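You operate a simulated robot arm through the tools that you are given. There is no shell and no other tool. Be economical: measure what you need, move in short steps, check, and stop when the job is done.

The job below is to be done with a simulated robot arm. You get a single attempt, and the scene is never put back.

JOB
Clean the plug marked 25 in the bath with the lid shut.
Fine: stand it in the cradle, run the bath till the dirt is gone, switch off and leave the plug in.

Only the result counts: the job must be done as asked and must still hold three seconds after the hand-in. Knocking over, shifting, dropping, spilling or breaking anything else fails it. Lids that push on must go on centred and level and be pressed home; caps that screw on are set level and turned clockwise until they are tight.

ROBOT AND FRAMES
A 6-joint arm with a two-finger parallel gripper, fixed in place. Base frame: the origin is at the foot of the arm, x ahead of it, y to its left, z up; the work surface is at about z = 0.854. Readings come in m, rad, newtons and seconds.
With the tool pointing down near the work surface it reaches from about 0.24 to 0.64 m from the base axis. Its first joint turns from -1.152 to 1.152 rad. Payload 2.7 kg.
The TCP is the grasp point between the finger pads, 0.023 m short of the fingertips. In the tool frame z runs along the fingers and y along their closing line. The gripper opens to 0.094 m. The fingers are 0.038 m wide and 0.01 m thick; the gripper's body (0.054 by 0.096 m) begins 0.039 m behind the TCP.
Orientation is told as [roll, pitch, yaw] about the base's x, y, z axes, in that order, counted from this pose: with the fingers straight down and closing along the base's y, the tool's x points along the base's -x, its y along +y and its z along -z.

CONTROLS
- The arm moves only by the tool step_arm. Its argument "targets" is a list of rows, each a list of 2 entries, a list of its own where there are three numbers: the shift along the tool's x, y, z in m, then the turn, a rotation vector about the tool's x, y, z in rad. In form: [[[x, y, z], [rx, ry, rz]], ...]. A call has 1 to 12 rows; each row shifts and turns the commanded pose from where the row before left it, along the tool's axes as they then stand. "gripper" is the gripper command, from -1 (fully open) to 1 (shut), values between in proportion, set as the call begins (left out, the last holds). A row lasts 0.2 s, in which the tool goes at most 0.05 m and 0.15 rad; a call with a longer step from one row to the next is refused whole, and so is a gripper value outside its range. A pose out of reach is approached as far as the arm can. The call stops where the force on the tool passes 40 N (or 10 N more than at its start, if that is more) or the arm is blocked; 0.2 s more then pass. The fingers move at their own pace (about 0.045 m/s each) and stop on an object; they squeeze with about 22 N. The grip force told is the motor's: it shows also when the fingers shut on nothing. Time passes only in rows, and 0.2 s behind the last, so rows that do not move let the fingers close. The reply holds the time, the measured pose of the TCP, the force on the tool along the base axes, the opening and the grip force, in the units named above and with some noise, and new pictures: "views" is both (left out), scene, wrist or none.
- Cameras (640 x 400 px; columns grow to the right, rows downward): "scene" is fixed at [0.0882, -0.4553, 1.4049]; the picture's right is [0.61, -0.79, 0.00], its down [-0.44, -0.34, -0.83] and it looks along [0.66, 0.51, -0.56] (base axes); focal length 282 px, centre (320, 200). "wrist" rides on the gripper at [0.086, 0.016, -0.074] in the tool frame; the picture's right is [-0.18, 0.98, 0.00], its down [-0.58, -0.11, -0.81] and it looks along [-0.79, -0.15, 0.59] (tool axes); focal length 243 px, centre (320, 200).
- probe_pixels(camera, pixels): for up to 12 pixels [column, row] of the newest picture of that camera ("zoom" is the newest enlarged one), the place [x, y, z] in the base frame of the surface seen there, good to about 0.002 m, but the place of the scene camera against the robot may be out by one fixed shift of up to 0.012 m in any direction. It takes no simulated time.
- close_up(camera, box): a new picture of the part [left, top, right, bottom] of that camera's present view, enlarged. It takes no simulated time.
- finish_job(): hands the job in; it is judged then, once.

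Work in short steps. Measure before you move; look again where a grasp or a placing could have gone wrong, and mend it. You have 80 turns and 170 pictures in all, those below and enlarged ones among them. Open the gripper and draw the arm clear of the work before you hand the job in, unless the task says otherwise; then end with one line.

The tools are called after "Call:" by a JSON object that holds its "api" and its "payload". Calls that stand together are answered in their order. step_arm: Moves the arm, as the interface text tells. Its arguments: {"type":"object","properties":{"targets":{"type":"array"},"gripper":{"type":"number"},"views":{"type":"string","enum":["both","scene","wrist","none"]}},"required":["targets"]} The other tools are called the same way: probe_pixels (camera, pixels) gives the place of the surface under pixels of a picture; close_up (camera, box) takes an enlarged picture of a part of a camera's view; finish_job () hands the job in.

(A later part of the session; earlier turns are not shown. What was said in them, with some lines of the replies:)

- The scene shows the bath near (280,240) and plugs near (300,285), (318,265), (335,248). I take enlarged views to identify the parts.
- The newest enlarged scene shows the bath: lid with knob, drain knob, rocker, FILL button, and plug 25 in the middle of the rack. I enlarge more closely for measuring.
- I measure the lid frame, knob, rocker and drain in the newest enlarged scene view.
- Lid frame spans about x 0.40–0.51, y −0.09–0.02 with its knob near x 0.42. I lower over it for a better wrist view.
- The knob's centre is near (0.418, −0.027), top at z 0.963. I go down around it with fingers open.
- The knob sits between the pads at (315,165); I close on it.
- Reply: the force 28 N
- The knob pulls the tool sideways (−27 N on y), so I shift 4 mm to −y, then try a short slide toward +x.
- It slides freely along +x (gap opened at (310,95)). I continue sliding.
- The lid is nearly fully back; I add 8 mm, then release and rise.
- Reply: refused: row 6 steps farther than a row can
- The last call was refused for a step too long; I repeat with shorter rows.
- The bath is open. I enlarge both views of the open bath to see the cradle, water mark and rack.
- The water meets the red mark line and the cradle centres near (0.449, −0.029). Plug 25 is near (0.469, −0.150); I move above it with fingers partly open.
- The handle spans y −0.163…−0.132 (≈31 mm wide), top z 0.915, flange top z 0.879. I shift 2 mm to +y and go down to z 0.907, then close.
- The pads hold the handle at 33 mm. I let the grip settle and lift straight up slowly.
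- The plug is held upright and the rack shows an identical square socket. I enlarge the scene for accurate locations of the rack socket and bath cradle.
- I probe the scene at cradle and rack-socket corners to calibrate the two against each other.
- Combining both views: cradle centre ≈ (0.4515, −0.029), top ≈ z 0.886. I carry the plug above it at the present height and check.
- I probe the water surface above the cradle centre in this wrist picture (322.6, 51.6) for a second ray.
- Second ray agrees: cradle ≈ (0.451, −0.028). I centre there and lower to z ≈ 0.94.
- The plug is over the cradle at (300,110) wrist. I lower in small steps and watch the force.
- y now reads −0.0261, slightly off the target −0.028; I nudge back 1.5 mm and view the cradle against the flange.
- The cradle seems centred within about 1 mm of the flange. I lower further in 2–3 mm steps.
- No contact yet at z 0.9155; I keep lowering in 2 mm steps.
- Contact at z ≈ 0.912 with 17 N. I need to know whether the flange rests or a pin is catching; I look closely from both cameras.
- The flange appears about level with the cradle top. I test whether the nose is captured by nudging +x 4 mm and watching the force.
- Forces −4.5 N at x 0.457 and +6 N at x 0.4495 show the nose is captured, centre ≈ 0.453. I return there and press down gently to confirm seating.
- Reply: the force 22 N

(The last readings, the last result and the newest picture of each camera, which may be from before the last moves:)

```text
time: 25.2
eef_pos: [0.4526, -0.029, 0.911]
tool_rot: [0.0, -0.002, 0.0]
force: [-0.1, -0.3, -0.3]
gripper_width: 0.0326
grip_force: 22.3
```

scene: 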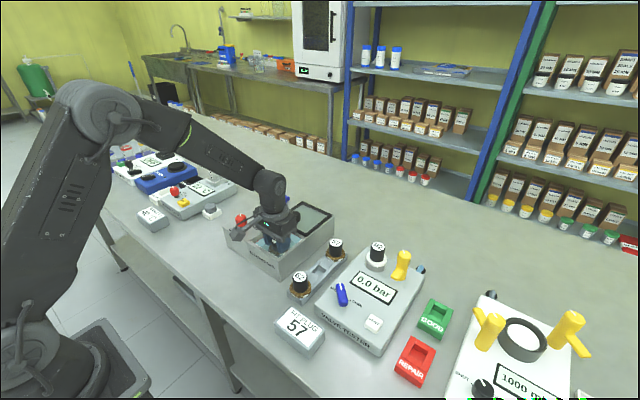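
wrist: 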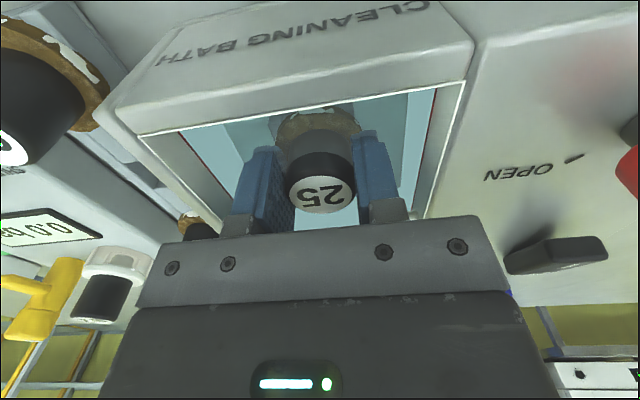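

The nose is also captured in y (22 N on the nudge) and now relaxed. I release to 50 mm only (walls are near) and rise.

Call:
{"api": "step_arm", "payload": {"targets": [[[0, 0, 0], [0, 0, 0]], [[0, 0, 0], [0, 0, 0]], [[0, 0, 0], [0, 0, 0]], [[0, 0, -0.015], [0, 0, 0]], [[0, 0, -0.04], [0, 0, 0]], [[0, 0, -0.045], [0, 0, 0]], [[0, 0, -0.045], [0, 0, 0]]], "gripper": -0.06, "views": "both"}}

Call:
{"api": "close_up", "payload": {"camera": "scene", "box": [230, 200, 326, 260]}}

Call:
{"api": "close_up", "payload": {"camera": "wrist", "box": [220, 0, 476, 160]}}

```text
time: 26.8
eef_pos: [0.4526, -0.0287, 1.0585]
tool_rot: [0.0, 0.001, 0.0]
force: [0.6, -0.4, -0.4]
gripper_width: 0.05
grip_force: 0.1
```

scene: 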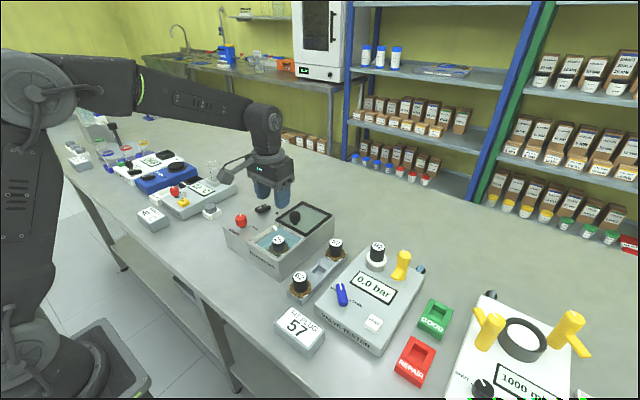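
wrist: 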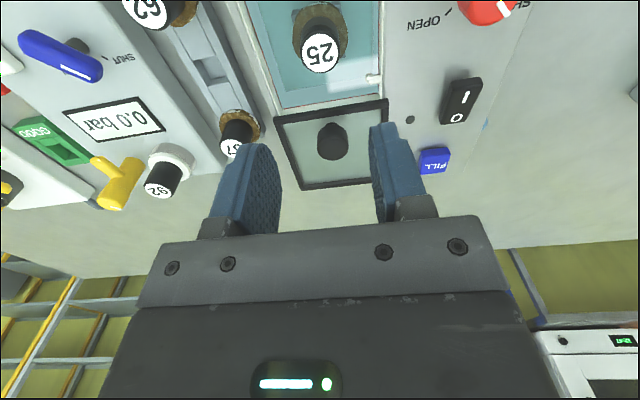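

```text
6.67 times, centred on (278, 230) of scene
```

zoom: 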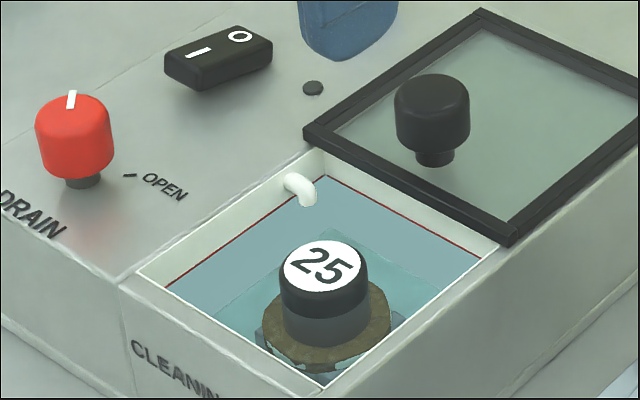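

```text
2.50 times, centred on (348, 80) of wrist
```

zoom: 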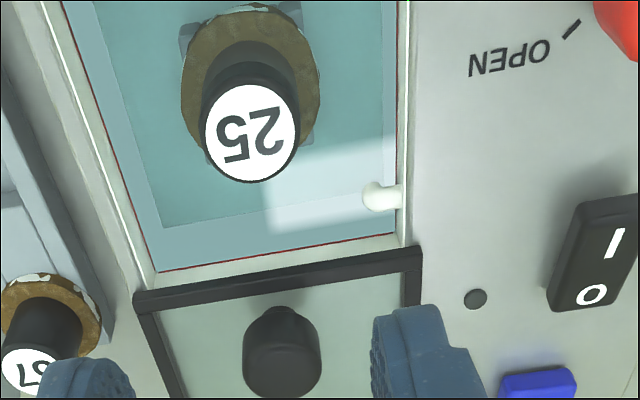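

Plug 25 stands in the cradle at (278,243). I check its top height, then go back to the lid knob at (0.519, −0.030) and grip it.

Call:
{"api": "probe_pixels", "payload": {"camera": "wrist", "pixels": [[319, 53], [332, 152], [332, 160], [325, 50], [290, 150], [370, 100]]}}

Call:
{"api": "step_arm", "payload": {"targets": [[[-0.035, 0, 0.02], [0, 0, 0]], [[-0.032, -0.0015, 0.02], [0, 0, 0]], [[0, 0, 0.025], [0, 0, 0]], [[0, 0, 0.02], [0, 0, 0]], [[0, 0, 0.012], [0, 0, 0]]], "views": "wrist"}}

```text
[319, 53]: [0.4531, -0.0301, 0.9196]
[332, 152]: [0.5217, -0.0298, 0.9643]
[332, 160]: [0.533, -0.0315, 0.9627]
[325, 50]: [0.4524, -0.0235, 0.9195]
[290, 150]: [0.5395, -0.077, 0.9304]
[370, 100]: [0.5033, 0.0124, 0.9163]
```

```text
time: 28.0
eef_pos: [0.5194, -0.0323, 0.9609]
tool_rot: [0.001, 0.001, 0.001]
force: [-0.5, -0.8, 0.1]
gripper_width: 0.0498
grip_force: 0.0
```

wrist: 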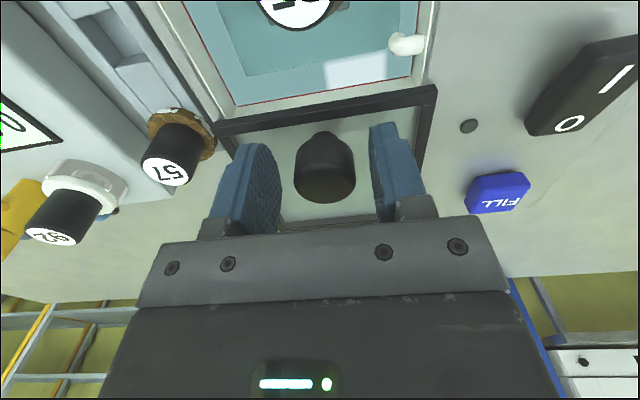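

The knob is between the pads. I grip it and pull −x in modest steps, watching for contact when the lid passes over the plug.

Call:
{"api": "step_arm", "payload": {"targets": [[[0, 0.002, 0], [0, 0, 0]], [[0, 0, 0], [0, 0, 0]], [[0, 0, 0], [0, 0, 0]], [[0, 0, 0], [0, 0, 0]]], "gripper": 1, "views": "none"}}

Call:
{"api": "step_arm", "payload": {"targets": [[[0.01, 0, 0], [0, 0, 0]], [[0.01, 0, 0], [0, 0, 0]], [[0.01, 0, 0], [0, 0, 0]], [[0.01, 0, 0], [0, 0, 0]], [[0.01, 0, 0], [0, 0, 0]]], "views": "scene"}}

```text
time: 29.0
eef_pos: [0.5178, -0.0297, 0.9608]
tool_rot: [0.0, 0.0, 0.0]
force: [-0.2, -0.4, -0.6]
gripper_width: 0.029
grip_force: 45.2
```

```text
time: 30.2
eef_pos: [0.4688, -0.0305, 0.9594]
tool_rot: [0.0, -0.001, 0.001]
force: [1.9, 3.3, 13.8]
gripper_width: 0.0293
grip_force: 45.0
```

scene: 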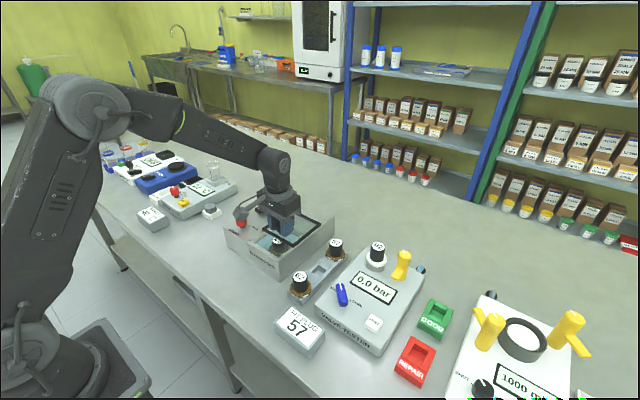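

The lid slides over the plug without trouble (small forces). I raise the command 1 mm and pull on to the closed position at x ≈ 0.4195.

Call:
{"api": "step_arm", "payload": {"targets": [[[0.01, 0, -0.001], [0, 0, 0]], [[0.01, 0, 0], [0, 0, 0]], [[0.01, 0, 0], [0, 0, 0]], [[0.01, 0, 0], [0, 0, 0]], [[0.006, 0, 0], [0, 0, 0]], [[0.003, 0, 0], [0, 0, 0]], [[0.002, 0, 0], [0, 0, 0]]], "views": "scene"}}

Call:
{"api": "close_up", "payload": {"camera": "scene", "box": [215, 190, 343, 270]}}

```text
time: 31.8
eef_pos: [0.4186, -0.0298, 0.96]
tool_rot: [0.001, 0.001, 0.001]
force: [3.0, 4.8, 1.9]
gripper_width: 0.0294
grip_force: 44.4
```

scene: 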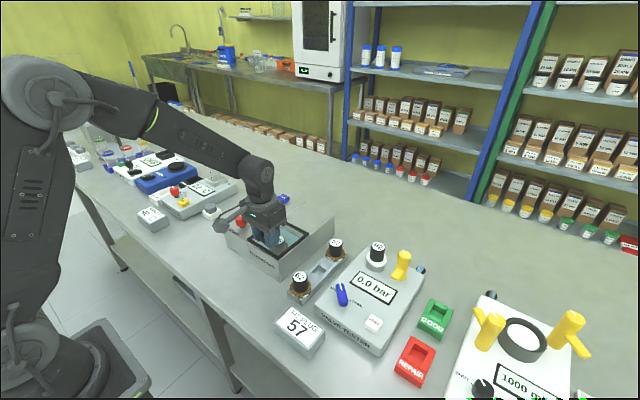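

```text
5.00 times, centred on (279, 230) of scene
```

zoom: 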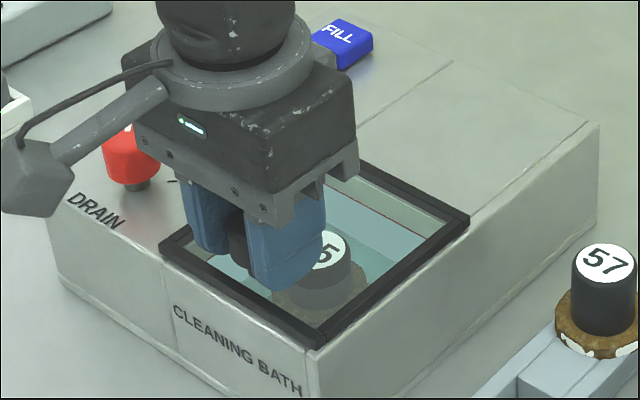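

The lid is at its original place; I press 2 mm further to find its stop, then release and rise.

Call:
{"api": "step_arm", "payload": {"targets": [[[0.0015, 0, 0], [0, 0, 0]], [[0, 0, 0], [0, 0, 0]]], "views": "none"}}

Call:
{"api": "step_arm", "payload": {"targets": [[[-0.0005, 0, 0], [0, 0, 0]], [[0, 0, 0], [0, 0, 0]], [[0, 0, 0], [0, 0, 0]], [[0, 0, -0.02], [0, 0, 0]], [[0, 0, -0.04], [0, 0, 0]], [[0, 0, -0.04], [0, 0, 0]]], "gripper": -0.06, "views": "both"}}

Call:
{"api": "close_up", "payload": {"camera": "wrist", "box": [380, 0, 540, 140]}}

Call:
{"api": "close_up", "payload": {"camera": "scene", "box": [215, 190, 343, 270]}}

```text
time: 32.4
eef_pos: [0.417, -0.0304, 0.9603]
tool_rot: [0.0, -0.003, 0.001]
force: [12.7, 3.8, -8.8]
gripper_width: 0.0289
grip_force: 45.2
```

```text
time: 33.8
eef_pos: [0.4163, -0.0313, 1.0603]
tool_rot: [0.0, 0.001, 0.0]
force: [0.1, -0.5, -0.1]
gripper_width: 0.0499
grip_force: 0.0
```

scene: 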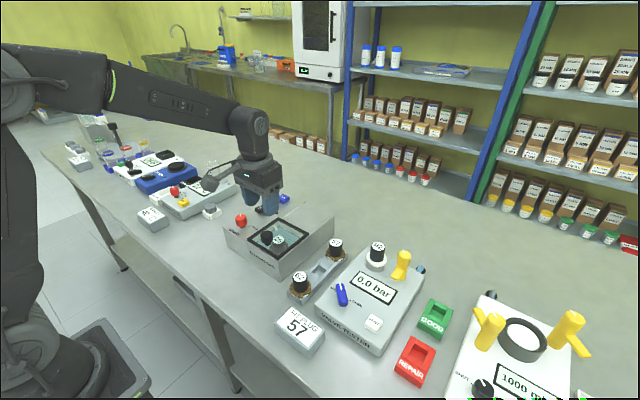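
wrist: 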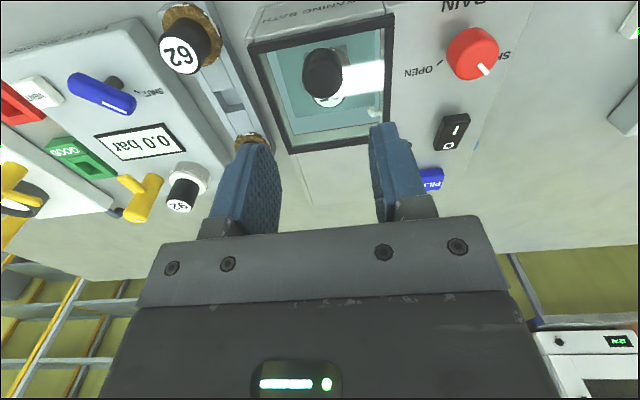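

```text
2.86 times, centred on (460, 70) of wrist
```

zoom: 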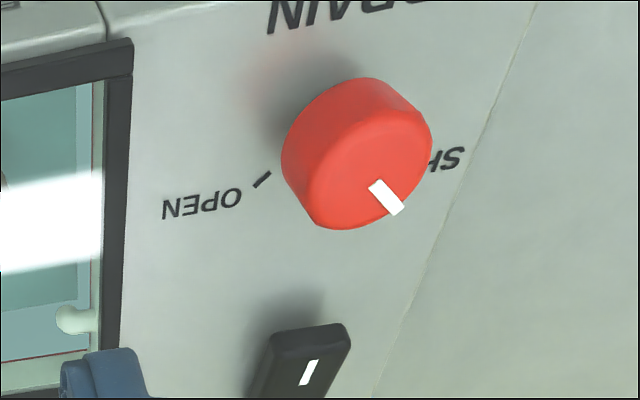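

```text
5.00 times, centred on (279, 230) of scene
```

zoom: 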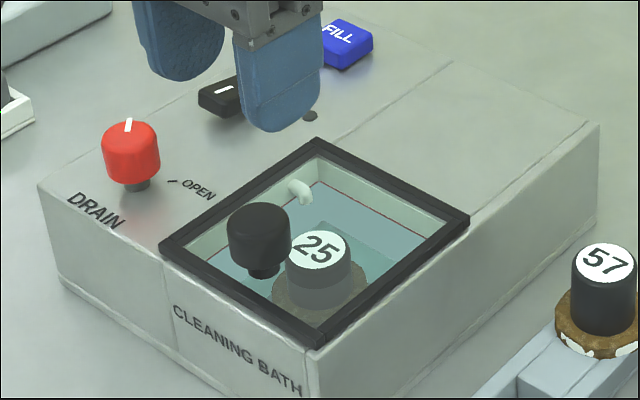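

The lid is shut, drain mark points to SHUT, and rocker's O side is down (off). I measure the rocker and FILL button precisely.

Call:
{"api": "close_up", "payload": {"camera": "wrist", "box": [400, 90, 496, 150]}}

Call:
{"api": "probe_pixels", "payload": {"camera": "wrist", "pixels": [[456, 118], [456, 128], [453, 138], [448, 147], [445, 118], [466, 120], [436, 143], [461, 146], [430, 176], [482, 65]]}}

```text
6.67 times, centred on (448, 120) of wrist
```

zoom: 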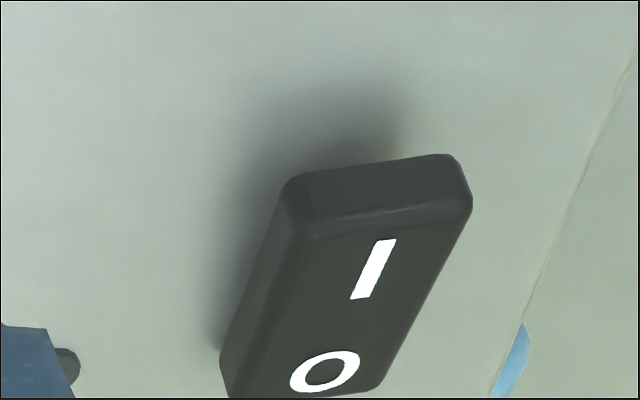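

```text
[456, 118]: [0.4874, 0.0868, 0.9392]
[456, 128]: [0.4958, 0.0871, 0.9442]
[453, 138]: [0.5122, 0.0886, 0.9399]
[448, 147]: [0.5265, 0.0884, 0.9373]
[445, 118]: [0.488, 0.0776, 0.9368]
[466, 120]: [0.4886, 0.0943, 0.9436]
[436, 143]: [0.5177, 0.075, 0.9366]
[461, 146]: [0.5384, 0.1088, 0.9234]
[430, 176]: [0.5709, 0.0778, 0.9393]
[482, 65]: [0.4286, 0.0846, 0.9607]
```

Rocker centre ≈ (0.513, 0.086), raised I end at x ≈ 0.49, z 0.945. I close the fingers, rise and turn the tool 90° so the thin side lies along x.

Call:
{"api": "step_arm", "payload": {"targets": [[[0, 0, -0.03], [0, 0, 0]], [[0, 0, 0], [0, 0, 0.1428]], [[0, 0, 0], [0, 0, 0.1428]], [[0, 0, 0], [0, 0, 0.1428]], [[0, 0, 0], [0, 0, 0.1428]], [[0, 0, 0], [0, 0, 0.1428]], [[0, 0, 0], [0, 0, 0.1428]], [[0, 0, 0], [0, 0, 0.1428]], [[0, 0, 0], [0, 0, 0.1428]], [[0, 0, 0], [0, 0, 0.1428]], [[0, 0, 0], [0, 0, 0.1428]], [[0, 0, 0], [0, 0, 0.1428]]], "gripper": 1, "views": "none"}}

```text
time: 36.4
eef_pos: [0.418, -0.0293, 1.09]
tool_rot: [-0.002, 0.0, -1.572]
force: [-1.1, -1.0, 0.8]
gripper_width: 0.0
grip_force: 21.9
```

Turned as wanted. I move above the I end (0.492, 0.086) to z ≈ 0.985.

Call:
{"api": "step_arm", "payload": {"targets": [[[0.0288, 0.0185, 0], [0, 0, 0]], [[0.0288, 0.0185, 0], [0, 0, 0]], [[0.0288, 0.0185, 0], [0, 0, 0]], [[0.0288, 0.0185, 0], [0, 0, 0]], [[0, 0, 0.035], [0, 0, 0]], [[0, 0, 0.035], [0, 0, 0]], [[0, 0, 0.035], [0, 0, 0]]], "views": "both"}}

Call:
{"api": "close_up", "payload": {"camera": "scene", "box": [215, 170, 343, 250]}}

```text
time: 38.0
eef_pos: [0.4915, 0.0841, 0.9843]
tool_rot: [0.001, 0.003, -1.572]
force: [0.5, 0.2, 0.4]
gripper_width: 0.0002
grip_force: 22.0
```

scene: 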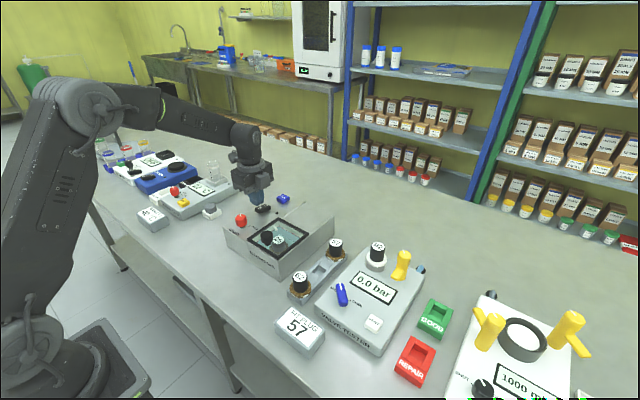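
wrist: 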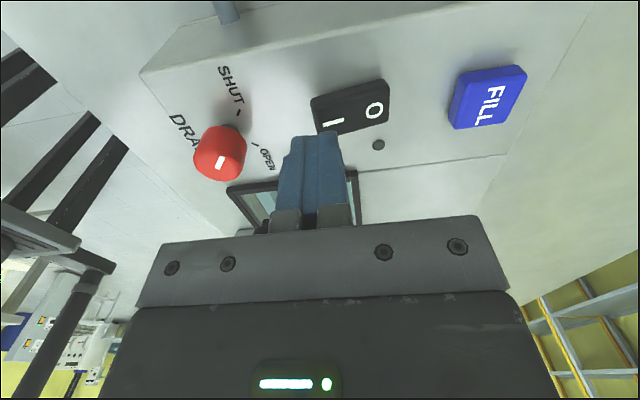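

```text
5.00 times, centred on (279, 210) of scene
```

zoom: 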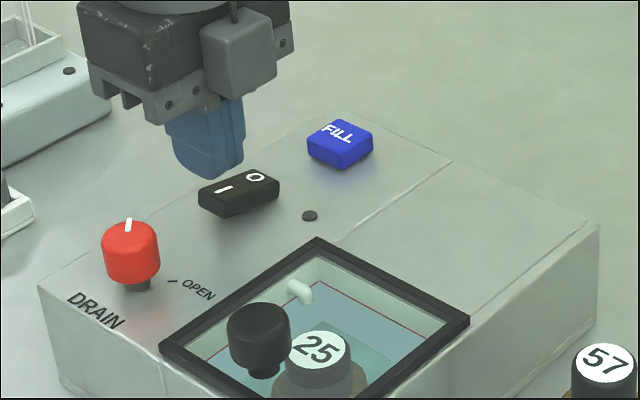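

The fingertips are above the I end. I check the drain knob's mark from this angle before pressing.

Call:
{"api": "close_up", "payload": {"camera": "wrist", "box": [160, 60, 320, 200]}}

```text
2.86 times, centred on (240, 130) of wrist
```

zoom: 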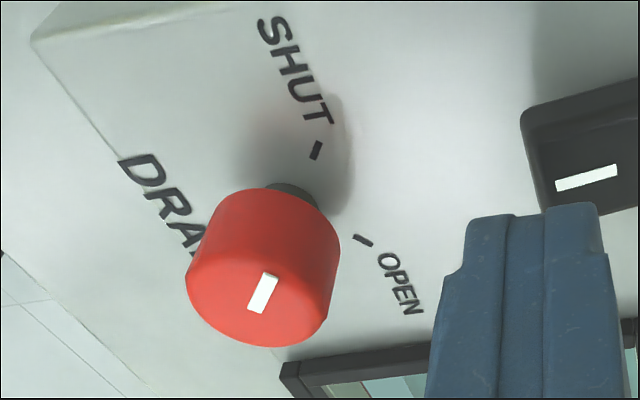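

The drain mark is parallel to the SHUT tick: drain is shut. Now I press the I end, stopping on force.

Call:
{"api": "step_arm", "payload": {"targets": [[[0.0015, 0, 0.01], [0, 0, 0]], [[0, 0, 0.005], [0, 0, 0]], [[0, 0, 0.003], [0, 0, 0]], [[0, 0, 0.003], [0, 0, 0]], [[0, 0, 0.003], [0, 0, 0]], [[0, 0, 0.003], [0, 0, 0]], [[0, 0, 0.002], [0, 0, 0]]], "views": "wrist"}}

```text
time: 39.6
eef_pos: [0.4915, 0.0864, 0.9616]
tool_rot: [0.006, 0.001, -1.57]
force: [-9.1, -1.2, 7.7]
gripper_width: 0.0001
grip_force: 22.5
stopped in row 7: the force on the tool passed its limit (the readings are from after the stop); the commanded pose is now the measured one
```

wrist: 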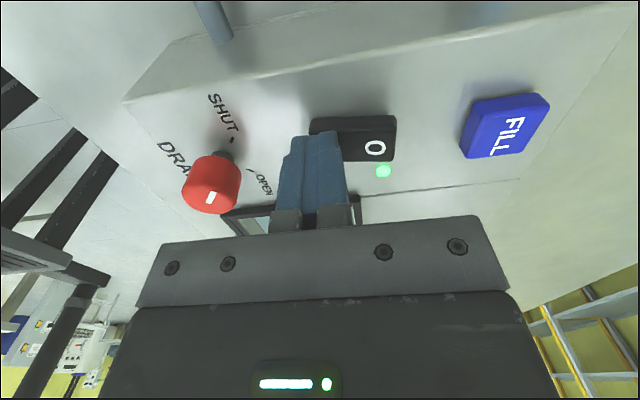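

The indicator at (383,171) is green: the bath runs. I lift and look at the plug through the lid.

Call:
{"api": "step_arm", "payload": {"targets": [[[0, 0, -0.02], [0, 0, 0]], [[0, 0.02, -0.005], [0, 0, 0]], [[0, 0.022, 0], [0, 0, 0]]], "views": "scene"}}

Call:
{"api": "close_up", "payload": {"camera": "scene", "box": [230, 190, 326, 250]}}

```text
time: 40.4
eef_pos: [0.5344, 0.0855, 0.9865]
tool_rot: [0.005, 0.0, -1.571]
force: [-0.1, -0.9, -0.2]
gripper_width: 0.0
grip_force: 22.3
```

scene: 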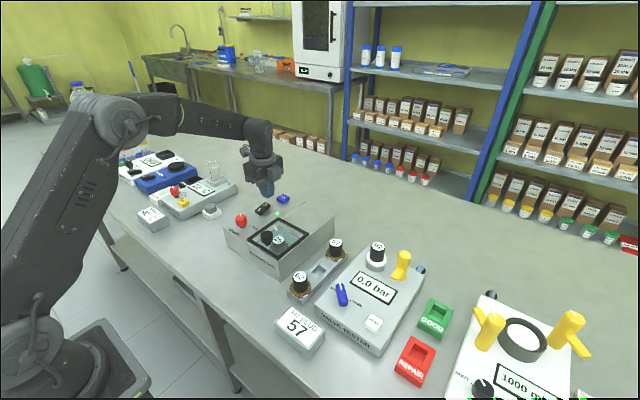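

```text
6.67 times, centred on (278, 220) of scene
```

zoom: 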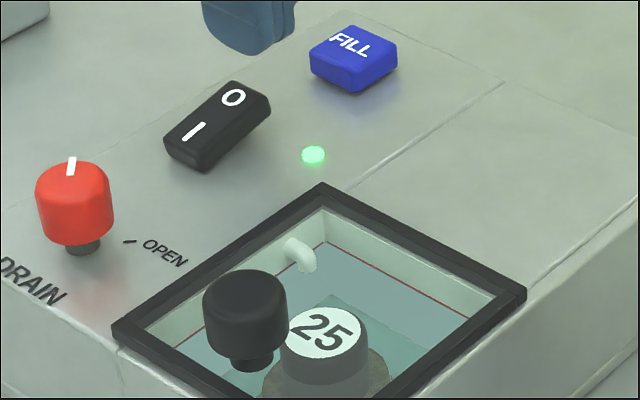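

The bath runs with the green lamp on. I wait a couple of seconds and then inspect the flange.

Call:
{"api": "step_arm", "payload": {"targets": [[[0, 0, 0], [0, 0, 0]], [[0, 0, 0], [0, 0, 0]], [[0, 0, 0], [0, 0, 0]], [[0, 0, 0], [0, 0, 0]], [[0, 0, 0], [0, 0, 0]], [[0, 0, 0], [0, 0, 0]], [[0, 0, 0], [0, 0, 0]], [[0, 0, 0], [0, 0, 0]], [[0, 0, 0], [0, 0, 0]], [[0, 0, 0], [0, 0, 0]], [[0, 0, 0], [0, 0, 0]], [[0, 0, 0], [0, 0, 0]]], "views": "none"}}

Call:
{"api": "close_up", "payload": {"camera": "scene", "box": [246, 215, 310, 255]}}

```text
time: 43.0
eef_pos: [0.5336, 0.0854, 0.9855]
tool_rot: [0.004, -0.002, -1.568]
force: [0.5, 0.3, -0.7]
gripper_width: 0.0
grip_force: 22.0
```

```text
10.00 times, centred on (278, 235) of scene
```

zoom: 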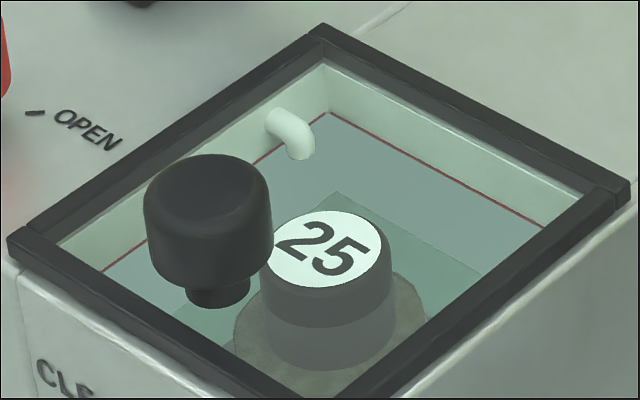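

The flange is fading from brown toward grey; still mottled. I wait on.

Call:
{"api": "step_arm", "payload": {"targets": [[[0, 0, 0], [0, 0, 0]], [[0, 0, 0], [0, 0, 0]], [[0, 0, 0], [0, 0, 0]], [[0, 0, 0], [0, 0, 0]], [[0, 0, 0], [0, 0, 0]], [[0, 0, 0], [0, 0, 0]], [[0, 0, 0], [0, 0, 0]], [[0, 0, 0], [0, 0, 0]], [[0, 0, 0], [0, 0, 0]], [[0, 0, 0], [0, 0, 0]], [[0, 0, 0], [0, 0, 0]], [[0, 0, 0], [0, 0, 0]]], "views": "none"}}

Call:
{"api": "close_up", "payload": {"camera": "scene", "box": [246, 220, 310, 260]}}

Call:
{"api": "step_arm", "payload": {"targets": [[[0, 0, 0], [0, 0, 0]], [[0, 0, 0], [0, 0, 0]], [[0, 0, 0], [0, 0, 0]], [[0, 0, 0], [0, 0, 0]], [[0, 0, 0], [0, 0, 0]], [[0, 0, 0], [0, 0, 0]], [[0, 0, 0], [0, 0, 0]], [[0, 0, 0], [0, 0, 0]], [[0, 0, 0], [0, 0, 0]], [[0, 0, 0], [0, 0, 0]], [[0, 0, 0], [0, 0, 0]], [[0, 0, 0], [0, 0, 0]]], "views": "none"}}

Call:
{"api": "close_up", "payload": {"camera": "scene", "box": [246, 220, 310, 260]}}

```text
time: 45.6
eef_pos: [0.5331, 0.0871, 0.9867]
tool_rot: [0.008, 0.001, -1.569]
force: [0.6, 0.2, -1.0]
gripper_width: 0.0
grip_force: 21.9
```

```text
10.00 times, centred on (278, 240) of scene
```

zoom: 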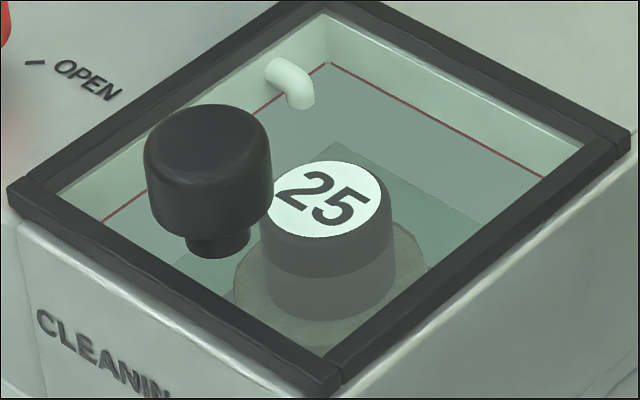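

```text
time: 48.2
eef_pos: [0.5334, 0.0878, 0.9862]
tool_rot: [0.008, 0.0, -1.568]
force: [0.5, 0.0, -0.8]
gripper_width: 0.0
grip_force: 21.5
```

```text
10.00 times, centred on (278, 240) of scene
```

zoom: 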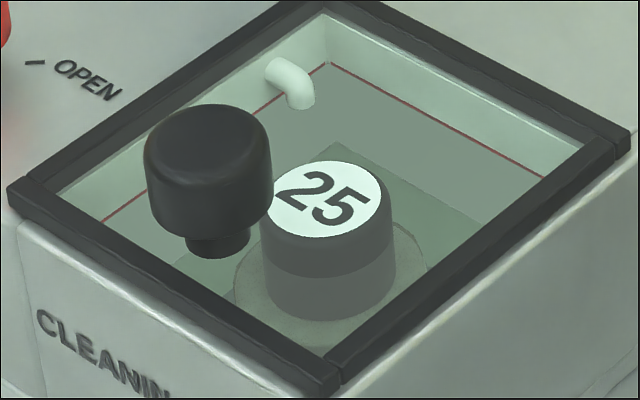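

The flange keeps getting paler and the water murkier; I wait about five seconds more and compare.

Call:
{"api": "step_arm", "payload": {"targets": [[[0, 0, 0], [0, 0, 0]], [[0, 0, 0], [0, 0, 0]], [[0, 0, 0], [0, 0, 0]], [[0, 0, 0], [0, 0, 0]], [[0, 0, 0], [0, 0, 0]], [[0, 0, 0], [0, 0, 0]], [[0, 0, 0], [0, 0, 0]], [[0, 0, 0], [0, 0, 0]], [[0, 0, 0], [0, 0, 0]], [[0, 0, 0], [0, 0, 0]], [[0, 0, 0], [0, 0, 0]], [[0, 0, 0], [0, 0, 0]]], "views": "none"}}

Call:
{"api": "close_up", "payload": {"camera": "scene", "box": [262, 235, 294, 255]}}

Call:
{"api": "step_arm", "payload": {"targets": [[[0, 0, 0], [0, 0, 0]], [[0, 0, 0], [0, 0, 0]], [[0, 0, 0], [0, 0, 0]], [[0, 0, 0], [0, 0, 0]], [[0, 0, 0], [0, 0, 0]], [[0, 0, 0], [0, 0, 0]], [[0, 0, 0], [0, 0, 0]], [[0, 0, 0], [0, 0, 0]], [[0, 0, 0], [0, 0, 0]], [[0, 0, 0], [0, 0, 0]], [[0, 0, 0], [0, 0, 0]], [[0, 0, 0], [0, 0, 0]]], "views": "none"}}

Call:
{"api": "close_up", "payload": {"camera": "scene", "box": [262, 235, 294, 255]}}

```text
time: 50.8
eef_pos: [0.5348, 0.0868, 0.9876]
tool_rot: [0.008, 0.001, -1.568]
force: [-0.4, 0.8, -0.6]
gripper_width: 0.0002
grip_force: 22.2
```

```text
16.00 times, centred on (278, 245) of scene
```

zoom: 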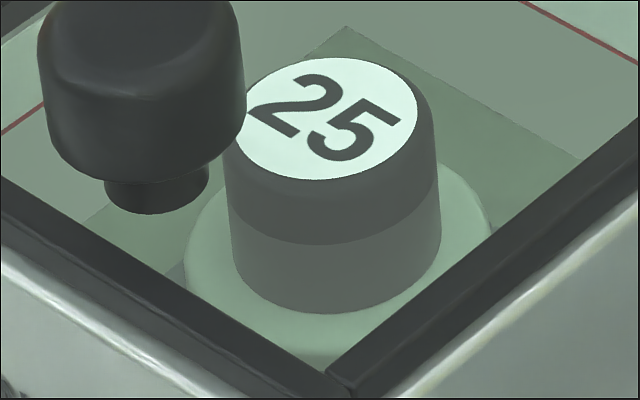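

```text
time: 53.4
eef_pos: [0.534, 0.0869, 0.9851]
tool_rot: [0.006, 0.001, -1.569]
force: [-0.3, 0.3, 0.5]
gripper_width: 0.0001
grip_force: 21.8
```

```text
16.00 times, centred on (278, 245) of scene
```

zoom: 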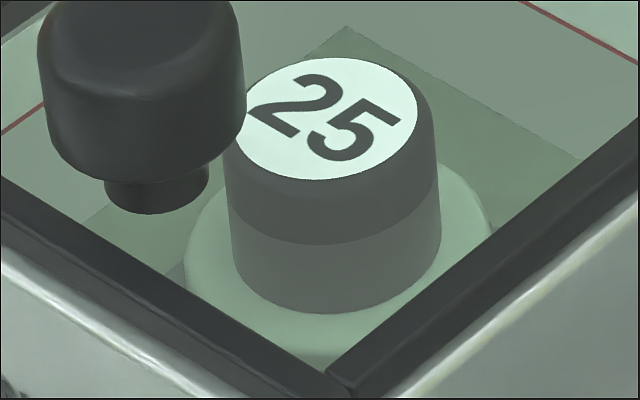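

The flange is clean white and unchanging. I press the O end at x ≈ 0.533.

Call:
{"api": "step_arm", "payload": {"targets": [[[0, -0.001, 0.012], [0, 0, 0]], [[0, 0, 0.004], [0, 0, 0]], [[0, 0, 0.003], [0, 0, 0]], [[0, 0, 0.003], [0, 0, 0]], [[0, 0, 0.003], [0, 0, 0]], [[0, 0, 0.002], [0, 0, 0]], [[0, 0, 0.002], [0, 0, 0]]], "views": "wrist"}}

```text
time: 55.0
eef_pos: [0.5352, 0.0863, 0.9598]
tool_rot: [0.009, 0.001, -1.569]
force: [-8.6, 2.4, 23.0]
gripper_width: 0.0
grip_force: 21.6
```

wrist: 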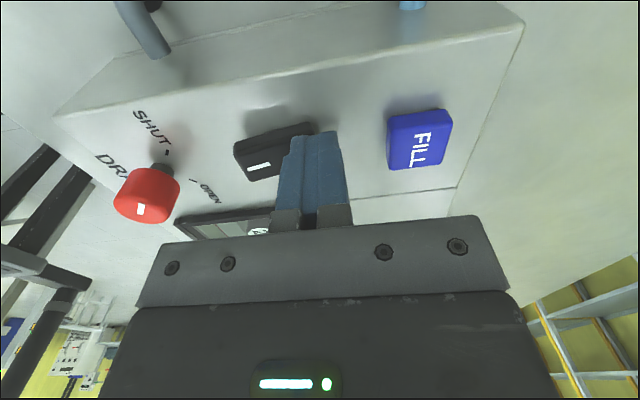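

The I end is up again. I lift well clear and open the gripper, then verify lamp, lid and plug.

Call:
{"api": "step_arm", "payload": {"targets": [[[0, 0, -0.02], [0, 0, 0]], [[0, 0, -0.045], [0, 0, 0]], [[0, 0, -0.045], [0, 0, 0]], [[0, 0, -0.045], [0, 0, 0]], [[0, 0, -0.04], [0, 0, 0]]], "views": "none"}}

Call:
{"api": "step_arm", "payload": {"targets": [[[0, 0, 0], [0, 0, 0]], [[0, 0, 0], [0, 0, 0]], [[0, 0, 0], [0, 0, 0]], [[0, 0, 0], [0, 0, 0]], [[0, 0, 0], [0, 0, 0]]], "gripper": -1, "views": "scene"}}

Call:
{"api": "close_up", "payload": {"camera": "scene", "box": [210, 180, 370, 280]}}

```text
time: 56.2
eef_pos: [0.5313, 0.0855, 1.1532]
tool_rot: [0.006, 0.0, -1.57]
force: [0.0, -0.3, 0.7]
gripper_width: 0.0001
grip_force: 21.5
```

```text
time: 57.4
eef_pos: [0.5303, 0.0859, 1.1517]
tool_rot: [0.007, -0.001, -1.569]
force: [0.0, -0.2, 0.3]
gripper_width: 0.0941
grip_force: 0.1
```

scene: 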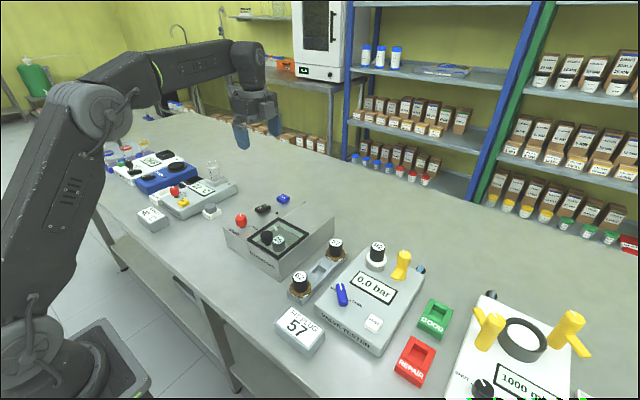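

```text
4.00 times, centred on (290, 230) of scene
```

zoom: 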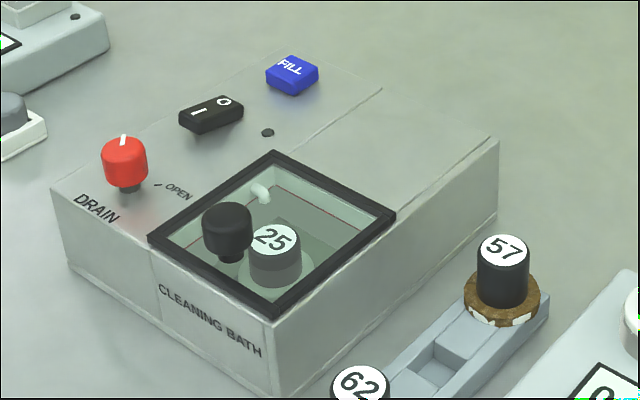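

The lamp is dark, the rocker is on O, the lid is shut, plug 25 stands clean in the cradle, and the arm is clear. I hand in.

Call:
{"api": "finish_job", "payload": {}}

```text
The job is handed in.
```

Plug 25 has been cleaned in the bath with the lid shut and left standing in the cradle; the bath is switched off and the arm is clear.
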